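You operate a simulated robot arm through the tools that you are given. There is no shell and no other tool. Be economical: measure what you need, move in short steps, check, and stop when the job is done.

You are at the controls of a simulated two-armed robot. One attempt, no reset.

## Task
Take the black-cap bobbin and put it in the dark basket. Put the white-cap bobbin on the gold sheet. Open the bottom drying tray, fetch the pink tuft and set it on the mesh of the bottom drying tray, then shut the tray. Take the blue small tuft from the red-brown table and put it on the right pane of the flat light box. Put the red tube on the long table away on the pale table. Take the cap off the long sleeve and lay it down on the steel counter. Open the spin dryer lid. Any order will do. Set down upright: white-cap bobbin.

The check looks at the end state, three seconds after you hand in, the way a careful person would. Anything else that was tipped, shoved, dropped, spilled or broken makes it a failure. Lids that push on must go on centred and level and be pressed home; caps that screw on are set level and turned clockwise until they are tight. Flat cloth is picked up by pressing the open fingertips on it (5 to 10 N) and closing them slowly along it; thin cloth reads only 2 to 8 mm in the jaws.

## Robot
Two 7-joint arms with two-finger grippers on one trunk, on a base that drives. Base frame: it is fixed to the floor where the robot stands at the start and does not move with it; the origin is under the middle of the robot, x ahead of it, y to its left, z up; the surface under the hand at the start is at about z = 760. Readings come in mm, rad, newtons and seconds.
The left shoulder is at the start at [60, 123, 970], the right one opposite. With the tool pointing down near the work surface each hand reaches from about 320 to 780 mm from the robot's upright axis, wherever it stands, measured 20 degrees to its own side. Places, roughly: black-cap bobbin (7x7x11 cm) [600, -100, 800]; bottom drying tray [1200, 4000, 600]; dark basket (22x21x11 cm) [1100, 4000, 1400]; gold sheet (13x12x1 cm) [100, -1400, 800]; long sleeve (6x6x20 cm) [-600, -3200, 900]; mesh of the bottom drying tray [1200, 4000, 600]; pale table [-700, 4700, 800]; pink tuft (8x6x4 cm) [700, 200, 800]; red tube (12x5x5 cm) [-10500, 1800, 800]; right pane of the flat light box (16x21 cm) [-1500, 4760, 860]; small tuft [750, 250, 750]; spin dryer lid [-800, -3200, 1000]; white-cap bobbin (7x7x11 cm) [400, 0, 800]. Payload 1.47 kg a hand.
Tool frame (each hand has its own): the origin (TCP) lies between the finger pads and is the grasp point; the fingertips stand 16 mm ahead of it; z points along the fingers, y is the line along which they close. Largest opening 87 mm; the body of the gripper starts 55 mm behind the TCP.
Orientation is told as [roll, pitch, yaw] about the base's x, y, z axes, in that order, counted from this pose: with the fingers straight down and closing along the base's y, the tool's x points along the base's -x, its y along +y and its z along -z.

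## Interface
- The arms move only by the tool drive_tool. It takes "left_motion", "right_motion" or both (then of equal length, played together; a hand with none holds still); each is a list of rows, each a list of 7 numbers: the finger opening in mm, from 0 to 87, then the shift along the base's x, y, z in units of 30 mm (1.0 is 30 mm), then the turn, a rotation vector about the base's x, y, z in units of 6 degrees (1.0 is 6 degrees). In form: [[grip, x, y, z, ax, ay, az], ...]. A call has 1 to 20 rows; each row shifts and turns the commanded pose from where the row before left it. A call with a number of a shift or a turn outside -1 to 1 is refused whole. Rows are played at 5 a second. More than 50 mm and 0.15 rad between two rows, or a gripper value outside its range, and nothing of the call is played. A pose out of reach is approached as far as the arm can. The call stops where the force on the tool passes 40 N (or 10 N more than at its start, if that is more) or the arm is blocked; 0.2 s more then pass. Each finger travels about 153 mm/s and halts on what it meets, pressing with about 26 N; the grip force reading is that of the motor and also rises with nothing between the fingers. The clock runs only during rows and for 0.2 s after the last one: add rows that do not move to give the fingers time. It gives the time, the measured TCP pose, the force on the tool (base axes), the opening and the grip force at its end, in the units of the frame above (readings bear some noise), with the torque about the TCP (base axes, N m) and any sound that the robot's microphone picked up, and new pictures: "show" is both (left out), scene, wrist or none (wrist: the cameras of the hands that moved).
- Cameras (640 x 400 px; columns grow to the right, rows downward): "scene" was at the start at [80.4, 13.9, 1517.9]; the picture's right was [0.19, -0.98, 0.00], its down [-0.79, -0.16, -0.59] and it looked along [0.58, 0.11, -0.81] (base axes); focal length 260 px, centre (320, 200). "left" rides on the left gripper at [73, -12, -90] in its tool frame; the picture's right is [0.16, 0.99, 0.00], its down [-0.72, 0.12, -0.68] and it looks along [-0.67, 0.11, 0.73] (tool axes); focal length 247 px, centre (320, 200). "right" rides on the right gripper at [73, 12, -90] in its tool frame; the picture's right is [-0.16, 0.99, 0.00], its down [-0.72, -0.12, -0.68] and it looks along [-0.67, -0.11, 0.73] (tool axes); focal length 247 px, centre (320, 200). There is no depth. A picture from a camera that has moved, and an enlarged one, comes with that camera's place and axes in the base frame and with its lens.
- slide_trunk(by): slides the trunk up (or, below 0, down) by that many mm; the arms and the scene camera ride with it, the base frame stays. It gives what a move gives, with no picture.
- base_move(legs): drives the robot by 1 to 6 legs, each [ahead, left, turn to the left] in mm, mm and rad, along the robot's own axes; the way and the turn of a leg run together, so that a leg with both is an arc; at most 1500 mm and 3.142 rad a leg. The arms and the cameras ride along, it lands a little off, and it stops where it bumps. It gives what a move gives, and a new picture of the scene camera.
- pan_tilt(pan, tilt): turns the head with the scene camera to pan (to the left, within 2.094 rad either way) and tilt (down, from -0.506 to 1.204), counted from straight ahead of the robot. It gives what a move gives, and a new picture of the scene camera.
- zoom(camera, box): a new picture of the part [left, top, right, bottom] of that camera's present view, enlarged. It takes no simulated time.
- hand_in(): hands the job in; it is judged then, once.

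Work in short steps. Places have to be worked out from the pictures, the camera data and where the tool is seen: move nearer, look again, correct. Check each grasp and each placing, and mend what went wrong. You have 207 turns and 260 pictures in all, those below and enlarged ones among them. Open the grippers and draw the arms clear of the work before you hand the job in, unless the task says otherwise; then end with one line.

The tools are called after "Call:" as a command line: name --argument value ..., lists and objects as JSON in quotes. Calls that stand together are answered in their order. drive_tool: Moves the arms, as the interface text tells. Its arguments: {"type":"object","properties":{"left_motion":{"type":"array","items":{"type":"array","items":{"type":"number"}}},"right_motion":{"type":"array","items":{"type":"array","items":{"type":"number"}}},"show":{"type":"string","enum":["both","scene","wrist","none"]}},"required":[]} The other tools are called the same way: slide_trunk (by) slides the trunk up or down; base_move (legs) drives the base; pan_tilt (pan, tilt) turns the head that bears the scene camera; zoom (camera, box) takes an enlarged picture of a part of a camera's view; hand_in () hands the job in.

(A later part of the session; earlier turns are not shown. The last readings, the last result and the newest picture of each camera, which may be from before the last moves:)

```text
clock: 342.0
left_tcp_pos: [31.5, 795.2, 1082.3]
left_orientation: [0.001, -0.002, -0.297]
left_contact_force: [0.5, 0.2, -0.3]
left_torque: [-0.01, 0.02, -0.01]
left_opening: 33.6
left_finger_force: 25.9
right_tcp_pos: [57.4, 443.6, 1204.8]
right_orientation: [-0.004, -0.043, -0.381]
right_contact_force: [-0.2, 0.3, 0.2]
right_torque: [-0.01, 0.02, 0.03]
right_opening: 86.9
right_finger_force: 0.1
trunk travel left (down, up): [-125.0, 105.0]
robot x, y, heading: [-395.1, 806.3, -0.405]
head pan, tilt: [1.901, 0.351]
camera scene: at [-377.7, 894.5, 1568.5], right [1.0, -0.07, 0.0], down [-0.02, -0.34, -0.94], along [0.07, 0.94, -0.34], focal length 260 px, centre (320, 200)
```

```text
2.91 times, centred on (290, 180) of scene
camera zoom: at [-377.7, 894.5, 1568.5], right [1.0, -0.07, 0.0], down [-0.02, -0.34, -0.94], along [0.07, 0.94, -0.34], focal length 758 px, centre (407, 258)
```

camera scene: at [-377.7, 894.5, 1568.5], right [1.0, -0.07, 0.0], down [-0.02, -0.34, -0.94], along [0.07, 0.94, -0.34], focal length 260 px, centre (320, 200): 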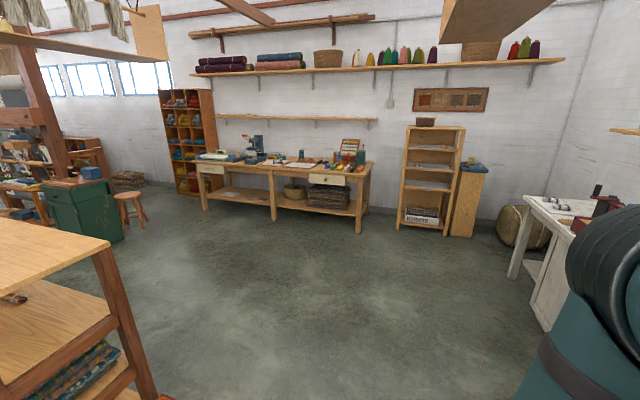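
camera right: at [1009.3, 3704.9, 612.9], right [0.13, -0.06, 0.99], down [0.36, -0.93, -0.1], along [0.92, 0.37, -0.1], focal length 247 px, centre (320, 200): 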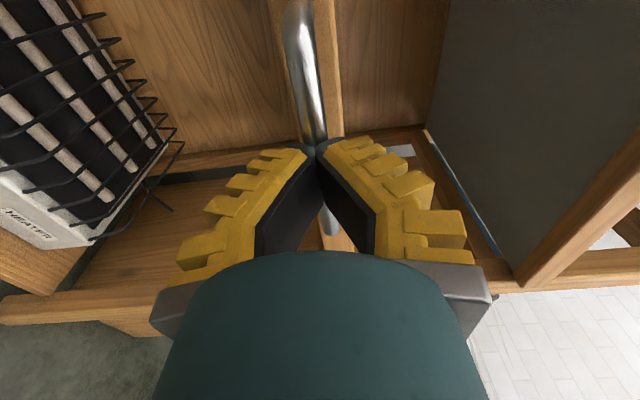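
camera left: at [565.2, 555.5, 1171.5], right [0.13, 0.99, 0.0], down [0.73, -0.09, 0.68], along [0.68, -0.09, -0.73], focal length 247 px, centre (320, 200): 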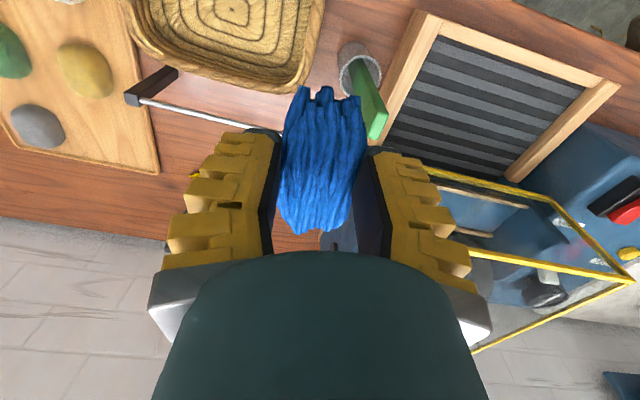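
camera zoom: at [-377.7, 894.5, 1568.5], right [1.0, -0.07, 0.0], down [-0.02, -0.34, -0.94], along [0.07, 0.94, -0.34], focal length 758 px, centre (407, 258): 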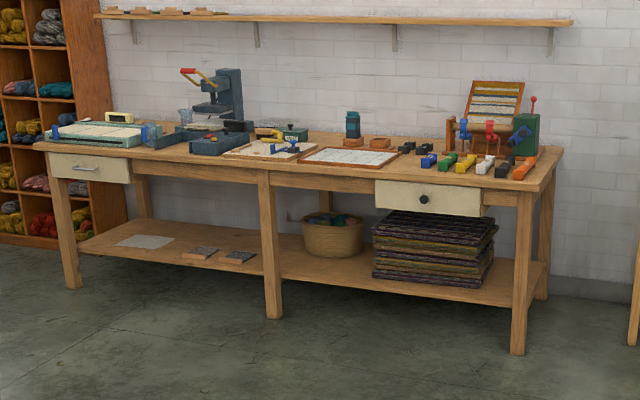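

The flat light box is at the left end of the pale bench. I'm turning toward it and driving in steps.

Call:
base_move --legs '[[0, 0, 1.575], [970, 522, 0], [970, 522, 0]]'

Call:
pan_tilt --pan 0.4 --tilt 0.45

```text
clock: 349.5
left_tcp_pos: [-448.2, 1937.7, 1080.8]
left_orientation: [-0.002, 0.001, 1.288]
left_contact_force: [0.3, 0.3, 0.4]
left_torque: [-0.03, -0.03, -0.05]
left_opening: 33.5
left_finger_force: 26.4
right_tcp_pos: [-96.0, 1967.8, 1204.0]
right_orientation: [-0.004, -0.04, 1.198]
right_contact_force: [0.7, 0.9, 0.5]
right_torque: [-0.04, -0.01, -0.01]
right_opening: 86.9
right_finger_force: 0.1
trunk travel left (down, up): [-125.0, 105.0]
robot x, y, heading: [-458.5, 1512.2, 1.182]
head pan, tilt: [1.901, 0.351]
stopped in leg 2: the robot was blocked; the commanded pose is now the measured one
camera scene: at [-544.3, 1529.5, 1568.3], right [0.06, 1.0, 0.0], down [0.34, -0.02, -0.94], along [-0.94, 0.05, -0.34], focal length 260 px, centre (320, 200)
```

scene: 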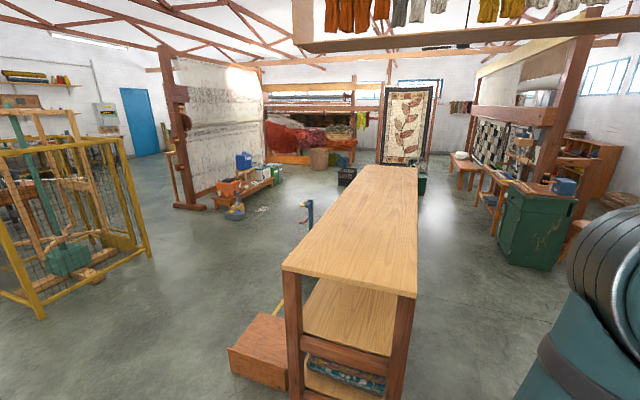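

```text
clock: 351.1
left_tcp_pos: [-447.7, 1934.7, 1081.7]
left_orientation: [-0.001, -0.003, 1.288]
left_contact_force: [0.5, -0.9, 0.9]
left_torque: [-0.03, 0.0, 0.01]
left_opening: 33.4
left_finger_force: 26.2
right_tcp_pos: [-95.1, 1964.8, 1206.8]
right_orientation: [-0.004, -0.044, 1.197]
right_contact_force: [0.5, 0.6, 0.0]
right_torque: [0.01, -0.02, 0.01]
right_opening: 87.1
right_finger_force: 0.0
trunk travel left (down, up): [-125.0, 105.0]
robot x, y, heading: [-454.4, 1507.8, 1.184]
head pan, tilt: [0.4, 0.45]
camera scene: at [-452.4, 1611.8, 1559.3], right [1.0, 0.01, 0.0], down [0.01, -0.44, -0.9], along [-0.01, 0.9, -0.44], focal length 260 px, centre (320, 200)
```

scene: 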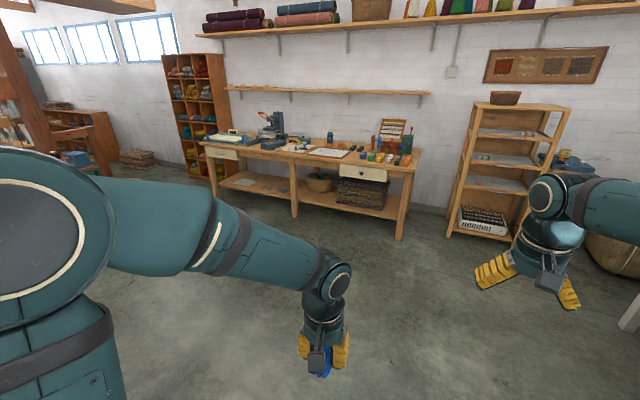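

Something blocked the base on its left. I'll look down there.

Call:
pan_tilt --pan 1.6 --tilt 0.95

```text
clock: 352.5
left_tcp_pos: [-448.3, 1934.4, 1081.9]
left_orientation: [-0.001, -0.002, 1.286]
left_contact_force: [-0.5, 0.3, 0.0]
left_torque: [0.02, -0.02, -0.01]
left_opening: 33.4
left_finger_force: 25.9
right_tcp_pos: [-94.9, 1964.6, 1205.6]
right_orientation: [-0.002, -0.044, 1.197]
right_contact_force: [0.3, -0.2, 0.8]
right_torque: [-0.02, -0.01, 0.0]
right_opening: 86.9
right_finger_force: 0.1
trunk travel left (down, up): [-125.0, 105.0]
robot x, y, heading: [-454.3, 1510.2, 1.178]
head pan, tilt: [1.6, 0.949]
camera scene: at [-519.4, 1545.4, 1517.3], right [0.35, 0.94, 0.0], down [0.76, -0.29, -0.58], along [-0.55, 0.2, -0.81], focal length 260 px, centre (320, 200)
```

scene: 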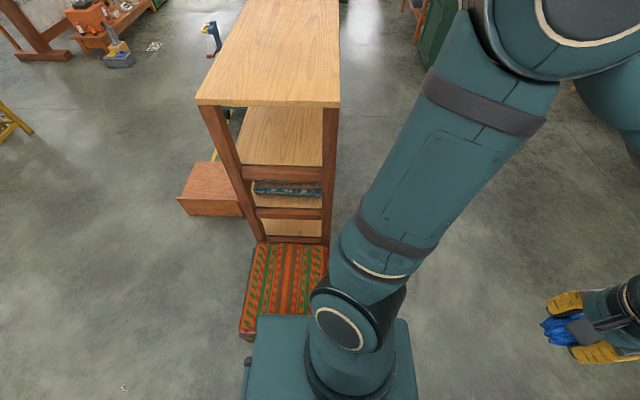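

The base just touched a blanket stack, which looks intact. I'll slip right and take a wider route to the bench.

Call:
base_move --legs '[[0, -200, 0], [1300, 0, 0], [0, 1100, 0], [0, 1000, 0]]'

Call:
pan_tilt --pan 0.0 --tilt 0.45

```text
clock: 379.1
left_tcp_pos: [-1724.4, 3840.8, 1081.3]
left_orientation: [0.0, -0.003, 1.289]
left_contact_force: [1.1, 0.0, 0.4]
left_torque: [-0.03, -0.02, -0.02]
left_opening: 33.3
left_finger_force: 26.2
right_tcp_pos: [-1372.4, 3871.1, 1206.9]
right_orientation: [-0.003, -0.043, 1.2]
right_contact_force: [0.9, 0.0, -0.3]
right_torque: [-0.01, -0.01, -0.03]
right_opening: 86.9
right_finger_force: 0.0
trunk travel left (down, up): [-125.0, 105.0]
robot x, y, heading: [-1728.0, 3417.5, 1.178]
head pan, tilt: [1.6, 0.949]
camera scene: at [-1795.1, 3451.6, 1517.3], right [0.35, 0.94, 0.0], down [0.76, -0.28, -0.58], along [-0.55, 0.2, -0.81], focal length 260 px, centre (320, 200)
```

scene: 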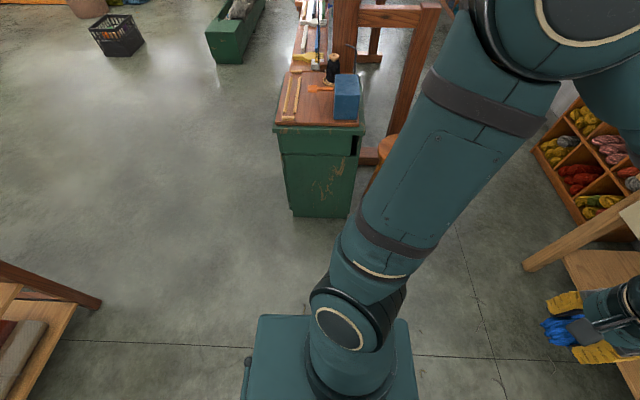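

```text
clock: 380.8
left_tcp_pos: [-1724.5, 3840.6, 1082.6]
left_orientation: [-0.002, -0.004, 1.288]
left_contact_force: [-0.7, -0.5, 0.3]
left_torque: [0.0, 0.0, -0.01]
left_opening: 33.4
left_finger_force: 25.6
right_tcp_pos: [-1371.6, 3871.2, 1207.4]
right_orientation: [-0.004, -0.044, 1.2]
right_contact_force: [0.9, -0.2, -0.6]
right_torque: [0.01, -0.04, 0.02]
right_opening: 87.1
right_finger_force: 0.0
trunk travel left (down, up): [-125.0, 105.0]
robot x, y, heading: [-1729.4, 3415.4, 1.184]
head pan, tilt: [0.0, 0.45]
camera scene: at [-1692.2, 3511.3, 1559.2], right [0.93, -0.38, 0.0], down [-0.16, -0.4, -0.9], along [0.34, 0.83, -0.44], focal length 260 px, centre (320, 200)
```

scene: 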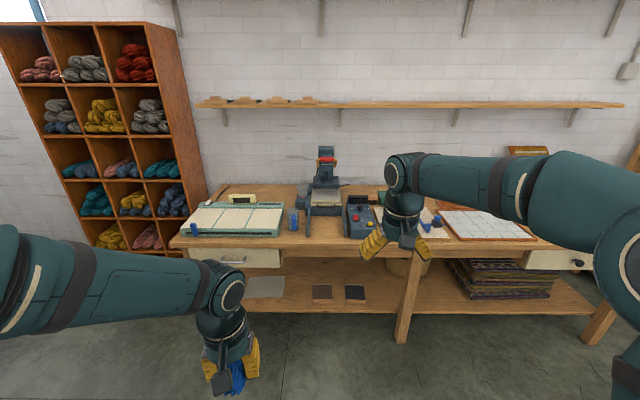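

Call:
zoom --camera "scene" --box '[160, 170, 340, 270]'

```text
3.56 times, centred on (250, 220) of scene
camera zoom: at [-1692.2, 3511.3, 1559.2], right [0.93, -0.38, 0.0], down [-0.16, -0.4, -0.9], along [0.34, 0.83, -0.44], focal length 926 px, centre (569, 129)
```

zoom: 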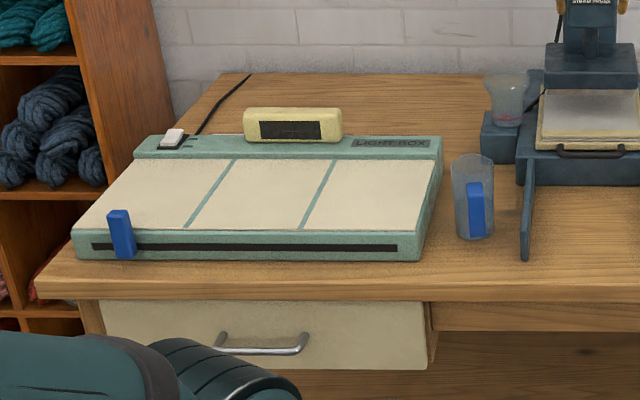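

The right pane is at (-1510,4735), top z≈860. I'm driving in so the left hand can reach it.

Call:
base_move --legs '[[0, 200, 0], [740, 0, 0]]'

Call:
pan_tilt --pan 0.1 --tilt 0.8

```text
clock: 386.8
left_tcp_pos: [-1628.0, 4602.7, 1081.6]
left_orientation: [-0.002, -0.003, 1.29]
left_contact_force: [-1.3, -0.2, 0.2]
left_torque: [-0.01, 0.02, 0.0]
left_opening: 33.3
left_finger_force: 25.8
right_tcp_pos: [-1275.5, 4633.8, 1205.8]
right_orientation: [-0.001, -0.043, 1.2]
right_contact_force: [-0.3, 0.9, 0.3]
right_torque: [-0.03, -0.02, -0.01]
right_opening: 86.8
right_finger_force: 0.0
trunk travel left (down, up): [-125.0, 105.0]
robot x, y, heading: [-1633.3, 4177.9, 1.186]
head pan, tilt: [0.0, 0.45]
camera scene: at [-1595.7, 4273.4, 1559.2], right [0.93, -0.38, 0.0], down [-0.16, -0.4, -0.9], along [0.34, 0.83, -0.44], focal length 260 px, centre (320, 200)
```

scene: 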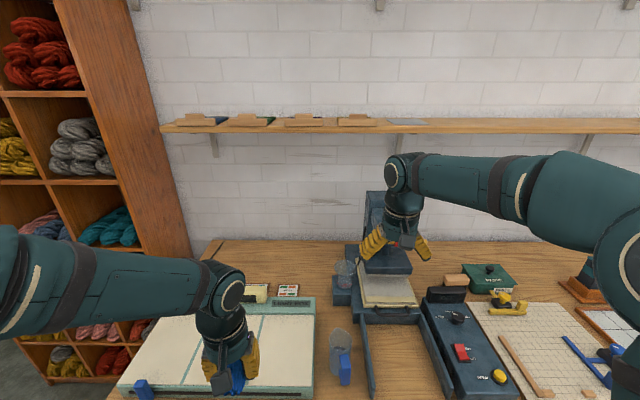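

```text
clock: 387.6
left_tcp_pos: [-1629.4, 4601.6, 1081.9]
left_orientation: [-0.002, -0.003, 1.29]
left_contact_force: [-0.4, 0.3, 0.5]
left_torque: [-0.02, 0.0, -0.01]
left_opening: 33.3
left_finger_force: 26.2
right_tcp_pos: [-1275.1, 4633.9, 1204.4]
right_orientation: [-0.003, -0.044, 1.201]
right_contact_force: [-0.2, 0.5, -1.0]
right_torque: [0.0, 0.0, -0.01]
right_opening: 86.9
right_finger_force: 0.2
trunk travel left (down, up): [-125.0, 105.0]
robot x, y, heading: [-1631.5, 4179.5, 1.183]
head pan, tilt: [0.099, 0.799]
camera scene: at [-1607.7, 4265.1, 1528.9], right [0.96, -0.28, 0.0], down [-0.2, -0.69, -0.7], along [0.2, 0.67, -0.72], focal length 260 px, centre (320, 200)
```

scene: 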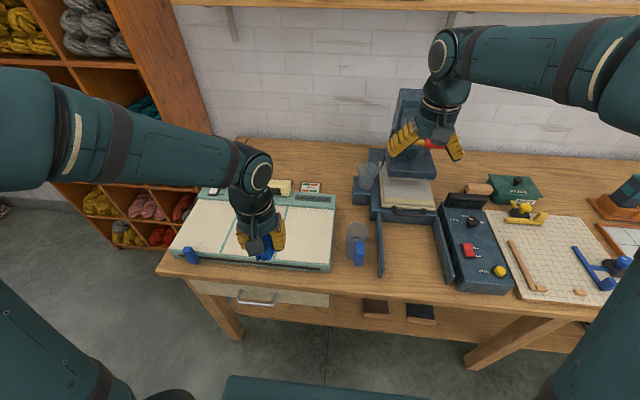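

I'm pulling the right hand back from the press and moving the left hand with the tuft above the right pane at (-1502,4752).

Call:
drive_tool --left_motion '[[15, 0.71, 0.83, 0, 0, 0, 0], [15, 0.71, 0.83, 0, 0, 0, 0], [15, 0.71, 0.83, 0, 0, 0, 0], [15, 0.71, 0.83, 0, 0, 0, 0], [15, 0.71, 0.83, 0, 0, 0, 0], [15, 0.71, 0.83, -0.5, 0, 0, 0]]' --right_motion '[[87, -0.25, -0.6, 0, 0, 0, 0], [87, -0.25, -0.6, 0, 0, 0, 0], [87, -0.25, -0.6, 0, 0, 0, 0], [87, -0.25, -0.6, 0, 0, 0, 0], [87, -0.25, -0.6, 0, 0, 0, 0], [87, -0.25, -0.6, 0, 0, 0, 0]]' --show "both"

```text
clock: 389.0
left_tcp_pos: [-1500.3, 4753.8, 1067.8]
left_orientation: [-0.002, -0.004, 1.29]
left_contact_force: [0.1, 0.9, -0.7]
left_torque: [-0.02, 0.02, -0.02]
left_opening: 33.7
left_finger_force: 25.6
right_tcp_pos: [-1320.7, 4526.3, 1205.7]
right_orientation: [-0.004, -0.042, 1.201]
right_contact_force: [-0.3, 0.0, -0.8]
right_torque: [-0.03, 0.01, -0.03]
right_opening: 87.1
right_finger_force: 0.1
trunk travel left (down, up): [-125.0, 105.0]
robot x, y, heading: [-1633.9, 4173.1, 1.186]
head pan, tilt: [0.099, 0.799]
camera scene: at [-1606.9, 4265.7, 1528.8], right [0.96, -0.28, 0.0], down [-0.2, -0.69, -0.7], along [0.2, 0.67, -0.72], focal length 260 px, centre (320, 200)
camera right: at [-1357.9, 4459.4, 1292.2], right [-0.86, 0.5, 0.0], down [0.36, 0.61, 0.71], along [0.36, 0.62, -0.7], focal length 247 px, centre (320, 200)
camera left: at [-1507.7, 4679.5, 1157.3], right [-0.99, 0.12, 0.0], down [0.09, 0.73, 0.68], along [0.09, 0.68, -0.73], focal length 247 px, centre (320, 200)
```

scene: 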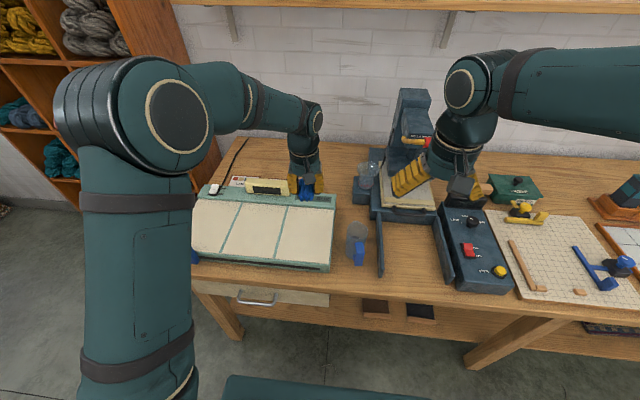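
right: 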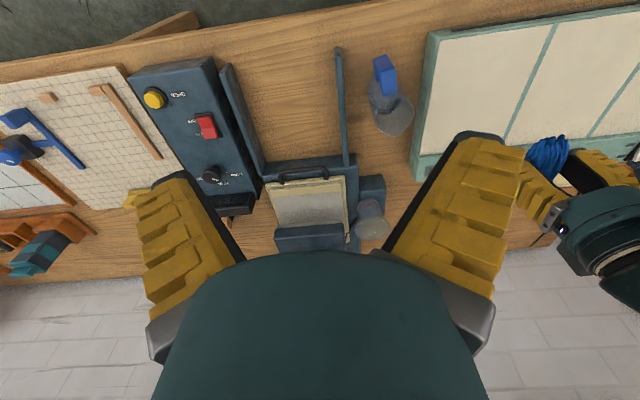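
left: 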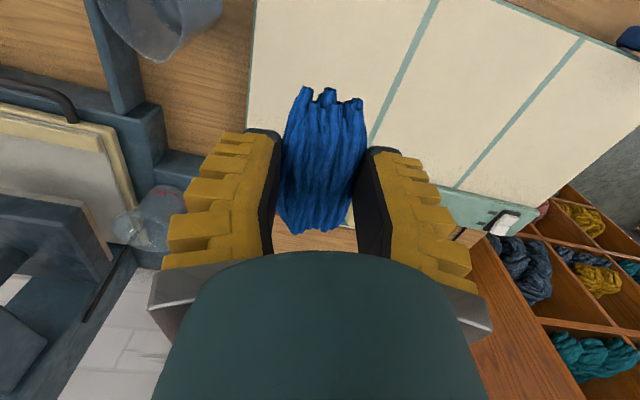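

The wrist view shows the tuft over the middle of the right pane. I'm lowering.

Call:
drive_tool --left_motion '[[15, 0, 0, -0.9, 0, 0, 0], [15, 0, 0, -0.9, 0, 0, 0], [15, 0, 0, -0.9, 0, 0, 0], [15, 0, 0, -0.9, 0, 0, 0], [15, 0, 0, -0.9, 0, 0, 0], [15, 0, 0, -0.6, 0, 0, 0]]' --show "both"

```text
clock: 390.4
left_tcp_pos: [-1500.0, 4751.9, 911.7]
left_orientation: [-0.003, -0.003, 1.29]
left_contact_force: [-0.3, 0.4, 0.4]
left_torque: [0.0, 0.02, 0.04]
left_opening: 33.5
left_finger_force: 26.3
right_tcp_pos: [-1319.6, 4526.3, 1206.6]
right_orientation: [-0.003, -0.044, 1.201]
right_contact_force: [-0.5, -0.2, 0.3]
right_torque: [-0.01, 0.0, 0.01]
right_opening: 86.9
right_finger_force: 0.0
trunk travel left (down, up): [-125.0, 105.0]
robot x, y, heading: [-1634.3, 4183.2, 1.188]
head pan, tilt: [0.099, 0.799]
camera scene: at [-1607.5, 4265.3, 1528.8], right [0.96, -0.28, 0.0], down [-0.2, -0.69, -0.7], along [0.2, 0.67, -0.72], focal length 260 px, centre (320, 200)
camera left: at [-1507.9, 4678.1, 1002.0], right [-0.99, 0.12, 0.0], down [0.09, 0.73, 0.68], along [0.08, 0.68, -0.73], focal length 247 px, centre (320, 200)
```

scene: 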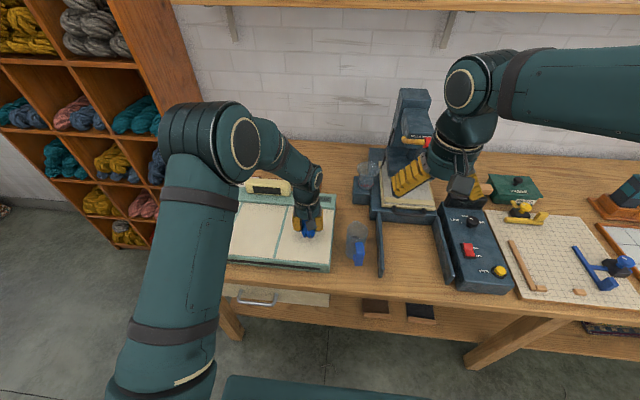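
left: 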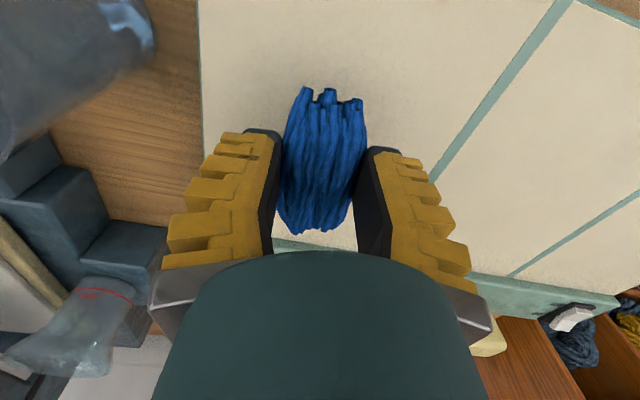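

Call:
drive_tool --left_motion '[[15, 0, 0, -0.3, 0, 0, 0], [15, 0, 0, -0.2, 0, 0, 0], [15, 0, 0, -0.15, 0, 0, 0], [15, 0, 0, -0.12, 0, 0, 0], [15, 0, 0, -0.1, 0, 0, 0], [15, 0, 0, -0.1, 0, 0, 0], [15, 0, 0, 0, 0, 0, 0]]' --show "none"

```text
clock: 392.0
left_tcp_pos: [-1500.2, 4752.5, 885.9]
left_orientation: [-0.002, -0.003, 1.288]
left_contact_force: [-0.3, -0.2, -0.8]
left_torque: [0.03, -0.02, 0.01]
left_opening: 33.6
left_finger_force: 26.0
right_tcp_pos: [-1320.3, 4526.8, 1206.1]
right_orientation: [-0.004, -0.043, 1.202]
right_contact_force: [0.6, 0.3, 0.2]
right_torque: [0.05, -0.01, 0.01]
right_opening: 86.9
right_finger_force: 0.1
trunk travel left (down, up): [-125.0, 105.0]
robot x, y, heading: [-1631.5, 4176.7, 1.194]
head pan, tilt: [0.099, 0.799]
```

Call:
drive_tool --left_motion '[[15, 0, 0, -0.1, 0, 0, 0], [15, 0, 0, -0.1, 0, 0, 0], [15, 0, 0, -0.1, 0, 0, 0], [15, 0, 0, -0.1, 0, 0, 0], [15, 0, 0, 0, 0, 0, 0]]' --show "wrist"

```text
clock: 393.2
left_tcp_pos: [-1499.6, 4751.2, 875.1]
left_orientation: [-0.004, -0.008, 1.289]
left_contact_force: [-1.3, 3.0, 21.8]
left_torque: [0.01, 0.02, 0.01]
left_opening: 37.2
left_finger_force: 26.1
right_tcp_pos: [-1321.1, 4525.2, 1207.7]
right_orientation: [-0.003, -0.046, 1.2]
right_contact_force: [-0.3, -0.4, 0.1]
right_torque: [-0.03, 0.02, 0.0]
right_opening: 87.0
right_finger_force: 0.2
trunk travel left (down, up): [-125.0, 105.0]
robot x, y, heading: [-1632.3, 4178.6, 1.187]
head pan, tilt: [0.099, 0.799]
camera left: at [-1507.9, 4677.4, 964.6], right [-0.99, 0.12, 0.0], down [0.09, 0.72, 0.69], along [0.09, 0.68, -0.73], focal length 247 px, centre (320, 200)
```

left: 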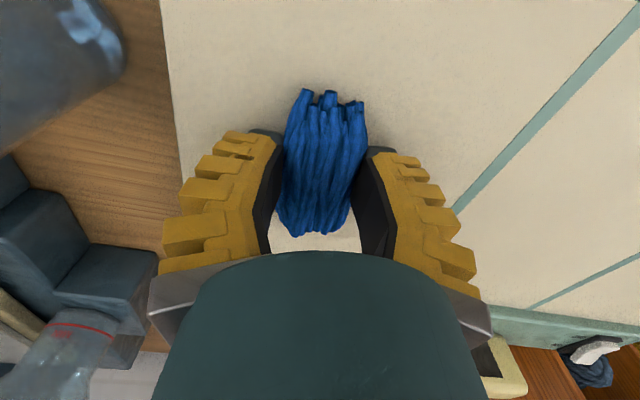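

Contact. I'll ease up, open partly, and rise.

Call:
drive_tool --left_motion '[[30, 0, 0, 0.1, 0, 0, 0], [40, 0, 0, 0, 0, 0, 0], [50, 0, 0, 0, 0, 0, 0], [60, 0, 0, 0, 0, 0, 0], [66, 0, 0, 0.1, 0, 0, 0], [66, 0, 0, 0.5, 0, 0, 0], [66, 0, 0, 0.9, 0, 0, 0], [66, 0, 0, 0.9, 0, 0, 0], [66, 0, 0, 0.9, 0, 0, 0], [66, 0, 0, 0.9, 0, 0, 0], [66, 0, 0, 0.9, 0, 0, 0], [66, 0, 0, 0.9, 0, 0, 0], [66, 0, 0, 0.9, 0, 0, 0]]' --show "both"

```text
clock: 396.0
left_tcp_pos: [-1499.9, 4750.8, 1084.3]
left_orientation: [0.0, -0.003, 1.29]
left_contact_force: [-0.2, -1.3, 0.2]
left_torque: [0.01, 0.01, -0.04]
left_opening: 70.0
left_finger_force: 3.1
right_tcp_pos: [-1321.4, 4526.7, 1206.2]
right_orientation: [-0.003, -0.045, 1.2]
right_contact_force: [0.3, -0.6, 0.5]
right_torque: [0.0, 0.02, -0.02]
right_opening: 87.0
right_finger_force: 0.2
trunk travel left (down, up): [-125.0, 105.0]
robot x, y, heading: [-1638.6, 4177.5, 1.186]
head pan, tilt: [0.099, 0.799]
camera scene: at [-1607.9, 4264.7, 1528.9], right [0.96, -0.28, 0.0], down [-0.2, -0.69, -0.7], along [0.2, 0.67, -0.72], focal length 260 px, centre (320, 200)
camera left: at [-1507.9, 4677.4, 1175.2], right [-0.99, 0.12, 0.0], down [0.09, 0.73, 0.68], along [0.08, 0.68, -0.73], focal length 247 px, centre (320, 200)
```

scene: 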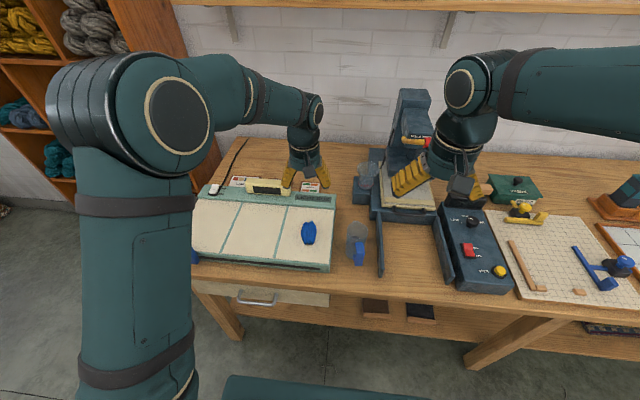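
left: 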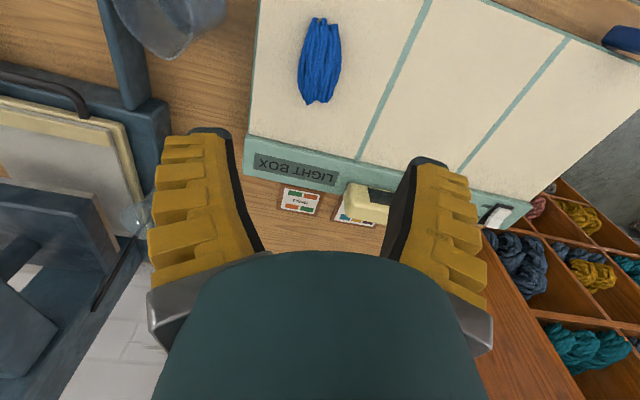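

The blue tuft lies on the right pane. I'll retract, back off, and look toward the far long table.

Call:
drive_tool --left_motion '[[87, -0.3, -0.75, 0, 0, 0, 0], [87, -0.3, -0.75, 0, 0, 0, 0], [87, -0.3, -0.75, 0, 0, 0, 0], [87, -0.3, -0.75, 0, 0, 0, 0], [87, -0.3, -0.75, 0, 0, 0, 0], [87, -0.3, -0.75, 0, 0, 0, 0], [87, -0.3, -0.75, 0, 0, 0, 0], [87, -0.3, -0.75, 0, 0, 0, 0]]' --show "none"

Call:
base_move --legs '[[-900, 0, 0]]'

Call:
pan_tilt --pan 1.9 --tilt 0.25

```text
clock: 397.8
left_tcp_pos: [-1572.7, 4570.3, 1082.7]
left_orientation: [-0.003, -0.003, 1.29]
left_contact_force: [0.1, -0.2, 0.1]
left_torque: [0.04, 0.02, 0.01]
left_opening: 86.7
left_finger_force: 0.0
right_tcp_pos: [-1321.5, 4525.9, 1206.3]
right_orientation: [-0.002, -0.046, 1.202]
right_contact_force: [-0.2, -0.4, 0.4]
right_torque: [0.0, -0.01, 0.02]
right_opening: 86.9
right_finger_force: 0.0
trunk travel left (down, up): [-125.0, 105.0]
robot x, y, heading: [-1632.9, 4177.4, 1.178]
head pan, tilt: [0.099, 0.799]
```

```text
clock: 402.6
left_tcp_pos: [-1916.1, 3722.3, 1082.3]
left_orientation: [-0.002, -0.002, 1.288]
left_contact_force: [-0.9, -0.1, 0.9]
left_torque: [0.08, 0.01, 0.01]
left_opening: 86.8
left_finger_force: 0.1
right_tcp_pos: [-1665.4, 3677.0, 1206.5]
right_orientation: [-0.004, -0.044, 1.199]
right_contact_force: [0.3, -0.4, -0.5]
right_torque: [0.03, -0.02, -0.03]
right_opening: 86.7
right_finger_force: 0.1
trunk travel left (down, up): [-125.0, 105.0]
robot x, y, heading: [-1980.5, 3328.0, 1.187]
head pan, tilt: [0.099, 0.799]
camera scene: at [-1952.5, 3416.1, 1528.9], right [0.96, -0.28, 0.0], down [-0.2, -0.69, -0.7], along [0.2, 0.67, -0.72], focal length 260 px, centre (320, 200)
```

scene: 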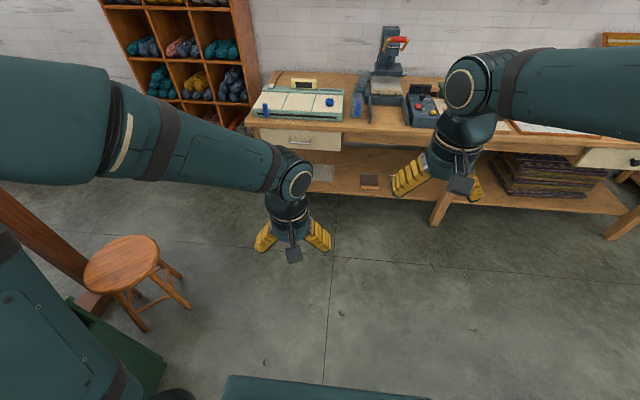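

```text
clock: 404.4
left_tcp_pos: [-1916.1, 3722.6, 1081.8]
left_orientation: [-0.002, -0.004, 1.287]
left_contact_force: [0.3, 0.3, -0.8]
left_torque: [-0.01, 0.0, 0.02]
left_opening: 87.1
left_finger_force: 0.1
right_tcp_pos: [-1665.2, 3677.2, 1206.0]
right_orientation: [-0.002, -0.043, 1.199]
right_contact_force: [0.1, -0.1, 0.1]
right_torque: [0.01, -0.01, -0.01]
right_opening: 86.8
right_finger_force: 0.1
trunk travel left (down, up): [-125.0, 105.0]
robot x, y, heading: [-1975.8, 3331.1, 1.184]
head pan, tilt: [1.901, 0.25]
camera scene: at [-2068.4, 3344.4, 1577.9], right [0.06, 1.0, 0.0], down [0.25, -0.01, -0.97], along [-0.97, 0.06, -0.25], focal length 260 px, centre (320, 200)
```

scene: 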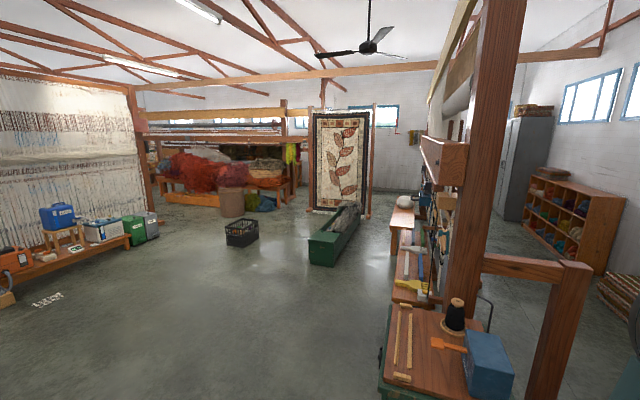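

Call:
zoom --camera "scene" --box '[120, 90, 420, 280]'

```text
2.11 times, centred on (270, 185) of scene
camera zoom: at [-2068.4, 3344.4, 1577.9], right [0.06, 1.0, 0.0], down [0.25, -0.01, -0.97], along [-0.97, 0.06, -0.25], focal length 548 px, centre (425, 232)
```

zoom: 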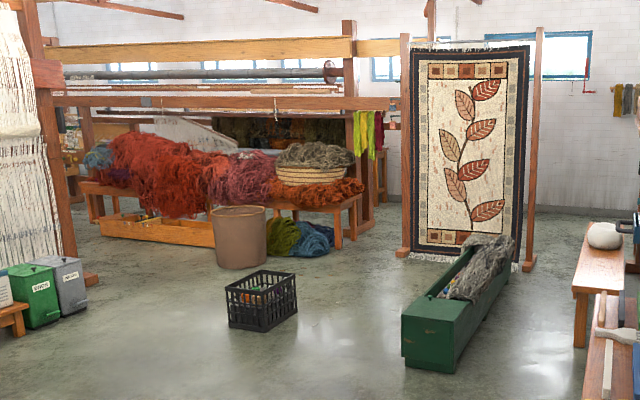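

I'll take the wide way round: back past the blanket stack, then west along the open corridor.

Call:
base_move --legs '[[0, 0, 1.576], [-930, 74, 0], [-930, 74, 0], [-358, 826, 0], [-358, 826, 0]]'

Call:
pan_tilt --pan 0.1 --tilt 0.35

```text
clock: 432.1
left_tcp_pos: [-584.9, 783.3, 1082.7]
left_orientation: [-0.002, -0.004, 2.907]
left_contact_force: [-0.6, -0.7, -0.2]
left_torque: [0.02, 0.03, 0.0]
left_opening: 86.8
left_finger_force: 0.0
right_tcp_pos: [-551.0, 1036.3, 1206.9]
right_orientation: [-0.004, -0.044, 2.817]
right_contact_force: [0.6, 0.2, 0.2]
right_torque: [0.03, -0.02, -0.02]
right_opening: 87.1
right_finger_force: 0.0
trunk travel left (down, up): [-125.0, 105.0]
robot x, y, heading: [-193.4, 743.2, 2.801]
head pan, tilt: [1.901, 0.25]
camera scene: at [-201.1, 650.4, 1577.9], right [-1.0, 0.01, 0.0], down [0.0, 0.25, -0.97], along [-0.01, -0.97, -0.25], focal length 260 px, centre (320, 200)
```

scene: 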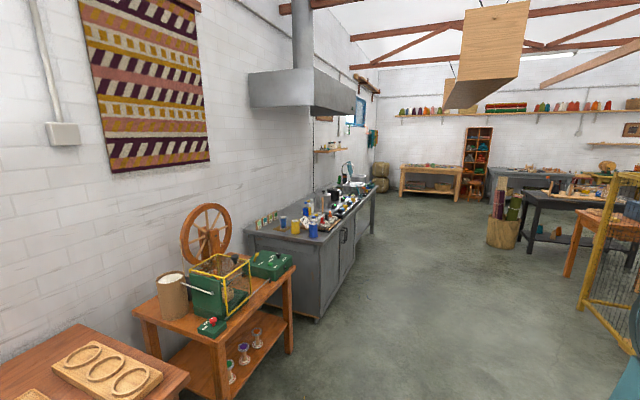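

```text
clock: 433.9
left_tcp_pos: [-583.6, 783.4, 1082.0]
left_orientation: [-0.002, -0.004, 2.907]
left_contact_force: [-0.7, 0.2, -0.8]
left_torque: [0.01, 0.01, -0.01]
left_opening: 86.9
left_finger_force: 0.1
right_tcp_pos: [-550.2, 1037.3, 1206.4]
right_orientation: [-0.003, -0.043, 2.818]
right_contact_force: [0.8, -0.5, 0.3]
right_torque: [0.01, 0.01, 0.03]
right_opening: 87.0
right_finger_force: 0.0
trunk travel left (down, up): [-125.0, 105.0]
robot x, y, heading: [-187.8, 742.2, 2.798]
head pan, tilt: [0.099, 0.351]
camera scene: at [-290.6, 766.1, 1568.5], right [0.24, 0.97, 0.0], down [0.33, -0.08, -0.94], along [-0.91, 0.22, -0.34], focal length 260 px, centre (320, 200)
```

scene: 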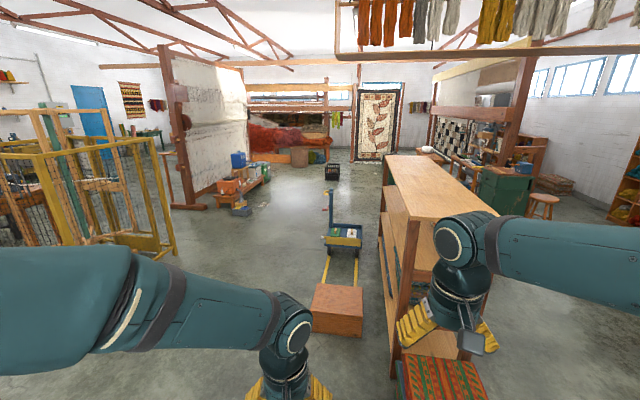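

The corridor west is open. I'm driving along it, keeping clear of the brown box, cage and crate.

Call:
base_move --legs '[[1131, 736, 0], [1430, 458, 0], [930, -28, 0], [930, -28, 0], [930, -28, 0]]'

```text
refused: leg 2 is longer than a leg can be; nothing moved
```

Leg 2 was too long, so I'm splitting it.

Call:
base_move --legs '[[1131, 736, 0], [715, 229, 0], [715, 229, 0], [1390, -42, 0], [1390, -42, 0]]'

```text
clock: 452.0
left_tcp_pos: [-4079.3, 676.9, 1082.8]
left_orientation: [-0.003, -0.001, 2.931]
left_contact_force: [-1.0, 0.5, -0.6]
left_torque: [-0.02, -0.07, -0.02]
left_opening: 87.2
left_finger_force: 0.1
right_tcp_pos: [-4054.0, 929.1, 1207.2]
right_orientation: [-0.005, -0.046, 2.845]
right_contact_force: [-1.0, 0.4, -0.4]
right_torque: [-0.04, -0.07, -0.08]
right_opening: 87.0
right_finger_force: 0.2
trunk travel left (down, up): [-125.0, 105.0]
robot x, y, heading: [-3682.8, 641.0, 2.832]
head pan, tilt: [0.099, 0.351]
stopped in leg 4: the robot was blocked; the commanded pose is now the measured one
camera scene: at [-3787.6, 666.9, 1568.1], right [0.21, 0.98, 0.0], down [0.34, -0.07, -0.94], along [-0.92, 0.2, -0.35], focal length 260 px, centre (320, 200)
```

scene: 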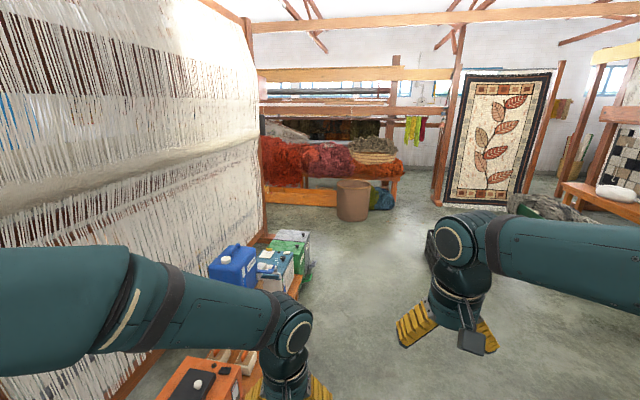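

The base bumped near the low bench with canisters on the left. I'll slip right and check it.

Call:
base_move --legs '[[-60, -450, 0]]'

Call:
pan_tilt --pan 0.6 --tilt 0.65

```text
clock: 453.7
left_tcp_pos: [-4074.7, 677.8, 1083.0]
left_orientation: [-0.003, -0.003, 2.932]
left_contact_force: [-0.2, 0.2, -0.4]
left_torque: [-0.01, -0.01, -0.01]
left_opening: 86.7
left_finger_force: 0.0
right_tcp_pos: [-4048.8, 933.0, 1209.4]
right_orientation: [-0.003, -0.049, 2.842]
right_contact_force: [0.2, 0.5, 0.9]
right_torque: [0.03, -0.01, -0.01]
right_opening: 86.9
right_finger_force: 0.0
trunk travel left (down, up): [-125.0, 105.0]
robot x, y, heading: [-3682.5, 648.3, 2.827]
head pan, tilt: [0.099, 0.351]
stopped in leg 1: the robot was blocked; the commanded pose is now the measured one
camera scene: at [-3781.8, 668.4, 1568.5], right [0.21, 0.98, 0.0], down [0.34, -0.07, -0.94], along [-0.92, 0.2, -0.34], focal length 260 px, centre (320, 200)
```

scene: 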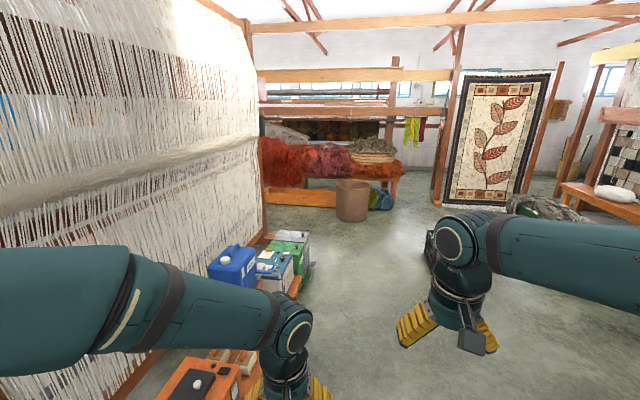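

```text
clock: 454.6
left_tcp_pos: [-4075.4, 677.7, 1082.5]
left_orientation: [-0.003, -0.003, 2.931]
left_contact_force: [-0.6, 0.2, -0.4]
left_torque: [0.0, 0.02, 0.01]
left_opening: 86.9
left_finger_force: 0.1
right_tcp_pos: [-4048.7, 931.8, 1208.1]
right_orientation: [0.0, -0.049, 2.844]
right_contact_force: [0.6, 0.5, -0.6]
right_torque: [0.01, -0.03, -0.01]
right_opening: 87.0
right_finger_force: 0.0
trunk travel left (down, up): [-125.0, 105.0]
robot x, y, heading: [-3681.4, 647.1, 2.827]
head pan, tilt: [0.6, 0.649]
camera scene: at [-3774.0, 624.1, 1541.5], right [-0.28, 0.96, 0.0], down [0.58, 0.17, -0.8], along [-0.76, -0.22, -0.6], focal length 260 px, centre (320, 200)
```

scene: 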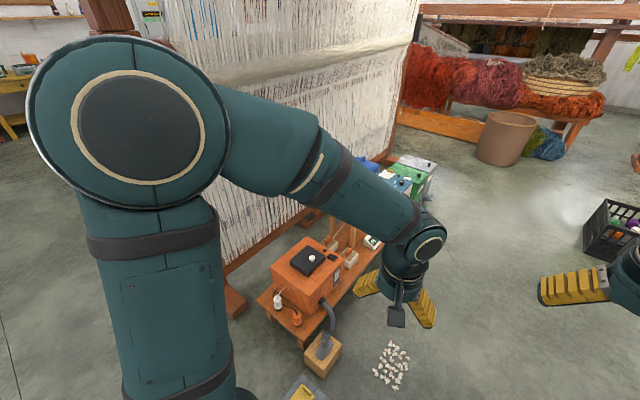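

Call:
pan_tilt --pan -0.9 --tilt 0.9

Call:
pan_tilt --pan 0.2 --tilt 1.15

```text
clock: 456.2
left_tcp_pos: [-4074.2, 677.5, 1082.7]
left_orientation: [-0.003, -0.003, 2.929]
left_contact_force: [0.0, -0.5, -0.1]
left_torque: [0.0, -0.01, -0.02]
left_opening: 87.0
left_finger_force: 0.0
right_tcp_pos: [-4048.7, 932.4, 1209.5]
right_orientation: [-0.004, -0.049, 2.842]
right_contact_force: [0.2, -0.2, 0.2]
right_torque: [-0.02, 0.03, -0.01]
right_opening: 87.1
right_finger_force: 0.0
trunk travel left (down, up): [-125.0, 105.0]
robot x, y, heading: [-3685.3, 644.4, 2.83]
head pan, tilt: [-0.901, 0.901]
camera scene: at [-3717.1, 719.2, 1520.9], right [0.94, 0.35, 0.0], down [0.27, -0.73, -0.62], along [-0.22, 0.58, -0.78], focal length 260 px, centre (320, 200)
```

scene: 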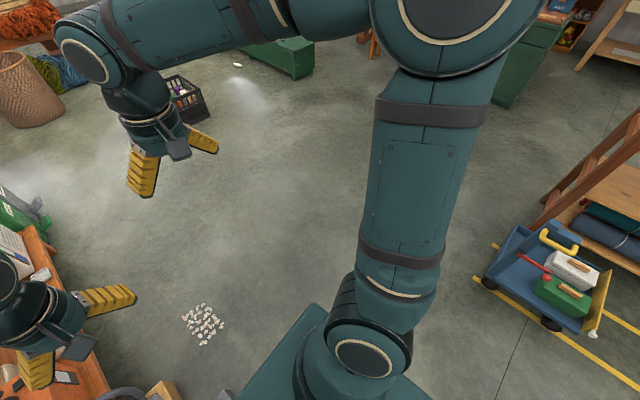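

```text
clock: 457.6
left_tcp_pos: [-4074.8, 678.7, 1081.6]
left_orientation: [-0.004, -0.003, 2.931]
left_contact_force: [0.3, -0.5, 0.6]
left_torque: [-0.01, -0.01, 0.01]
left_opening: 87.0
left_finger_force: 0.1
right_tcp_pos: [-4047.9, 932.2, 1207.9]
right_orientation: [-0.005, -0.05, 2.843]
right_contact_force: [0.1, -0.5, 0.4]
right_torque: [0.0, 0.03, 0.0]
right_opening: 87.1
right_finger_force: 0.0
trunk travel left (down, up): [-125.0, 105.0]
robot x, y, heading: [-3678.4, 641.1, 2.826]
head pan, tilt: [0.201, 1.15]
camera scene: at [-3749.9, 655.3, 1504.0], right [0.11, 0.99, 0.0], down [0.91, -0.1, -0.41], along [-0.41, 0.05, -0.91], focal length 260 px, centre (320, 200)
```

scene: 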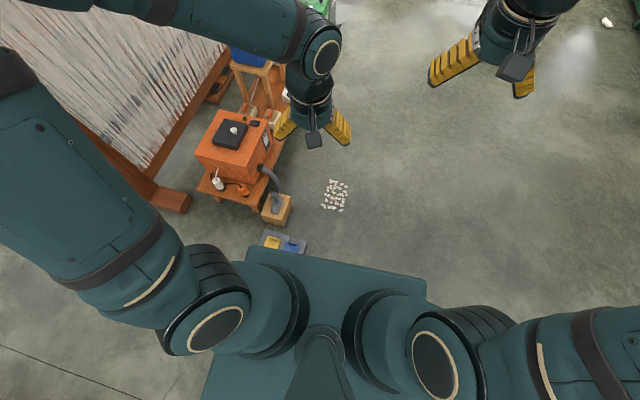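

The base front is touching a small tray on the floor. I'll back straight off first.

Call:
base_move --legs '[[-200, 0, 0]]'

```text
clock: 458.7
left_tcp_pos: [-4065.1, 680.5, 1084.2]
left_orientation: [-0.003, -0.009, 2.935]
left_contact_force: [1.6, 0.2, 0.5]
left_torque: [0.0, 0.07, 0.0]
left_opening: 86.9
left_finger_force: 0.1
right_tcp_pos: [-4038.3, 933.5, 1209.8]
right_orientation: [-0.003, -0.052, 2.849]
right_contact_force: [1.4, 0.0, 0.4]
right_torque: [0.02, 0.08, 0.02]
right_opening: 87.1
right_finger_force: 0.0
trunk travel left (down, up): [-125.0, 105.0]
robot x, y, heading: [-3667.7, 647.0, 2.829]
head pan, tilt: [0.201, 1.15]
stopped in leg 1: the robot was blocked; the commanded pose is now the measured one
camera scene: at [-3737.1, 657.5, 1504.3], right [0.11, 0.99, 0.0], down [0.91, -0.1, -0.41], along [-0.41, 0.04, -0.91], focal length 260 px, centre (320, 200)
```

scene: 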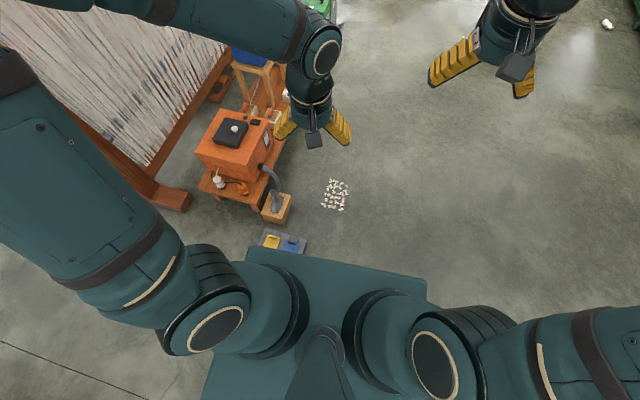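

Call:
base_move --legs '[[0, -100, 0]]'

Call:
pan_tilt --pan 2.05 --tilt 0.9

```text
clock: 460.3
left_tcp_pos: [-4037.5, 775.2, 1083.3]
left_orientation: [-0.003, -0.004, 2.936]
left_contact_force: [-0.2, 0.7, 0.2]
left_torque: [0.01, -0.02, 0.01]
left_opening: 87.1
left_finger_force: 0.0
right_tcp_pos: [-4011.4, 1029.8, 1208.5]
right_orientation: [-0.003, -0.046, 2.847]
right_contact_force: [0.4, 0.3, 0.1]
right_torque: [-0.02, -0.04, -0.02]
right_opening: 87.2
right_finger_force: 0.0
trunk travel left (down, up): [-125.0, 105.0]
robot x, y, heading: [-3641.6, 742.8, 2.832]
head pan, tilt: [0.201, 1.15]
camera scene: at [-3711.1, 754.1, 1504.0], right [0.11, 0.99, 0.0], down [0.91, -0.1, -0.41], along [-0.41, 0.04, -0.91], focal length 260 px, centre (320, 200)
```

scene: 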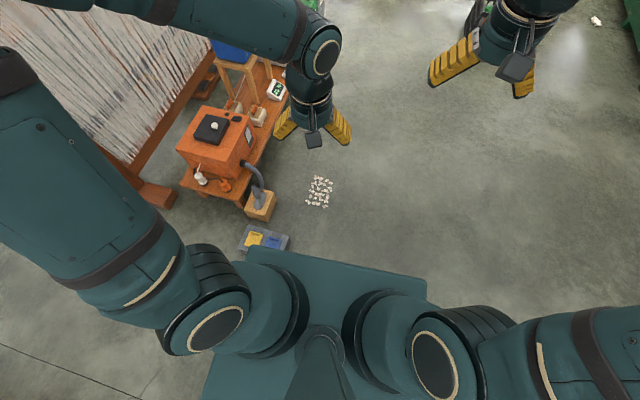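

```text
clock: 462.1
left_tcp_pos: [-4037.0, 775.2, 1083.3]
left_orientation: [-0.004, -0.004, 2.934]
left_contact_force: [0.3, 0.5, -0.1]
left_torque: [0.01, -0.01, 0.0]
left_opening: 87.0
left_finger_force: 0.1
right_tcp_pos: [-4012.7, 1030.3, 1206.7]
right_orientation: [-0.005, -0.047, 2.846]
right_contact_force: [0.1, 0.3, 0.6]
right_torque: [-0.03, -0.02, -0.01]
right_opening: 87.2
right_finger_force: 0.1
trunk travel left (down, up): [-125.0, 105.0]
robot x, y, heading: [-3639.1, 740.7, 2.833]
head pan, tilt: [2.051, 0.901]
camera scene: at [-3639.3, 672.6, 1520.9], right [-0.99, -0.17, 0.0], down [-0.13, 0.77, -0.62], along [0.1, -0.61, -0.78], focal length 260 px, centre (320, 200)
```

scene: 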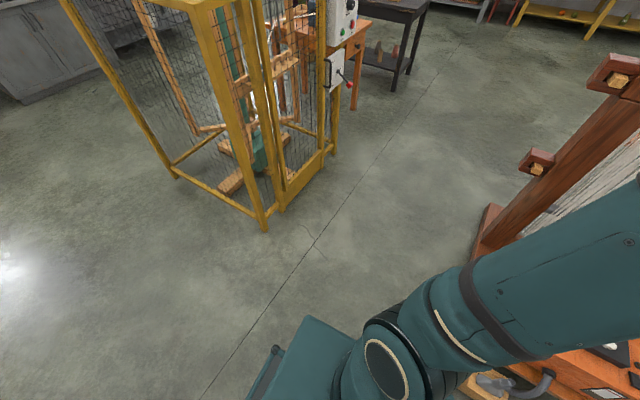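

Free now. I'm moving further right, then forward along the middle of the aisle.

Call:
base_move --legs '[[0, -380, 0], [1000, 0, 0], [1000, 0, 0]]'

Call:
pan_tilt --pan 0.2 --tilt 0.35

```text
clock: 475.5
left_tcp_pos: [-5804.2, 1769.3, 1082.3]
left_orientation: [-0.003, -0.003, 2.923]
left_contact_force: [-0.6, -0.3, -0.5]
left_torque: [0.01, -0.02, -0.01]
left_opening: 87.1
left_finger_force: 0.1
right_tcp_pos: [-5775.0, 2023.7, 1207.8]
right_orientation: [-0.006, -0.045, 2.838]
right_contact_force: [-0.3, 0.6, -0.2]
right_torque: [0.01, -0.02, 0.0]
right_opening: 87.1
right_finger_force: 0.0
trunk travel left (down, up): [-125.0, 105.0]
robot x, y, heading: [-5407.1, 1734.9, 2.817]
head pan, tilt: [2.051, 0.901]
camera scene: at [-5407.6, 1662.7, 1520.9], right [-0.99, -0.16, 0.0], down [-0.12, 0.77, -0.62], along [0.1, -0.61, -0.78], focal length 260 px, centre (320, 200)
```

scene: 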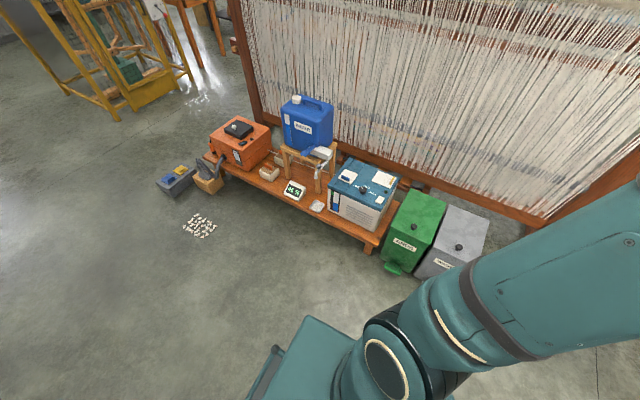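

```text
clock: 477.3
left_tcp_pos: [-5803.9, 1769.1, 1082.8]
left_orientation: [-0.005, -0.005, 2.926]
left_contact_force: [-0.5, -0.1, 0.5]
left_torque: [0.03, -0.01, -0.01]
left_opening: 87.0
left_finger_force: 0.1
right_tcp_pos: [-5775.6, 2023.7, 1207.6]
right_orientation: [-0.003, -0.047, 2.837]
right_contact_force: [0.8, 0.1, 0.3]
right_torque: [0.01, 0.01, 0.04]
right_opening: 86.9
right_finger_force: 0.1
trunk travel left (down, up): [-125.0, 105.0]
robot x, y, heading: [-5412.8, 1731.6, 2.819]
head pan, tilt: [0.201, 0.351]
camera scene: at [-5511.5, 1748.4, 1568.5], right [0.12, 0.99, 0.0], down [0.34, -0.04, -0.94], along [-0.93, 0.11, -0.34], focal length 260 px, centre (320, 200)
```

scene: 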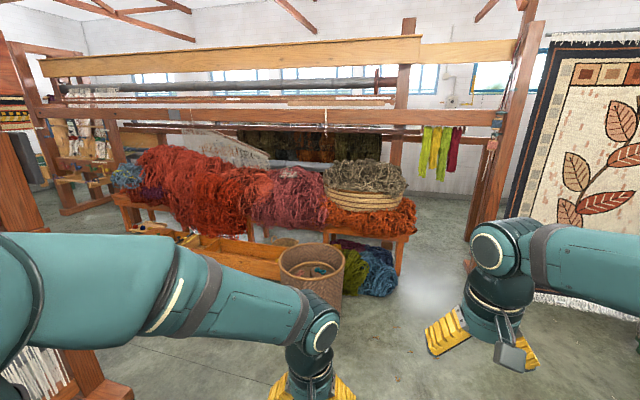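

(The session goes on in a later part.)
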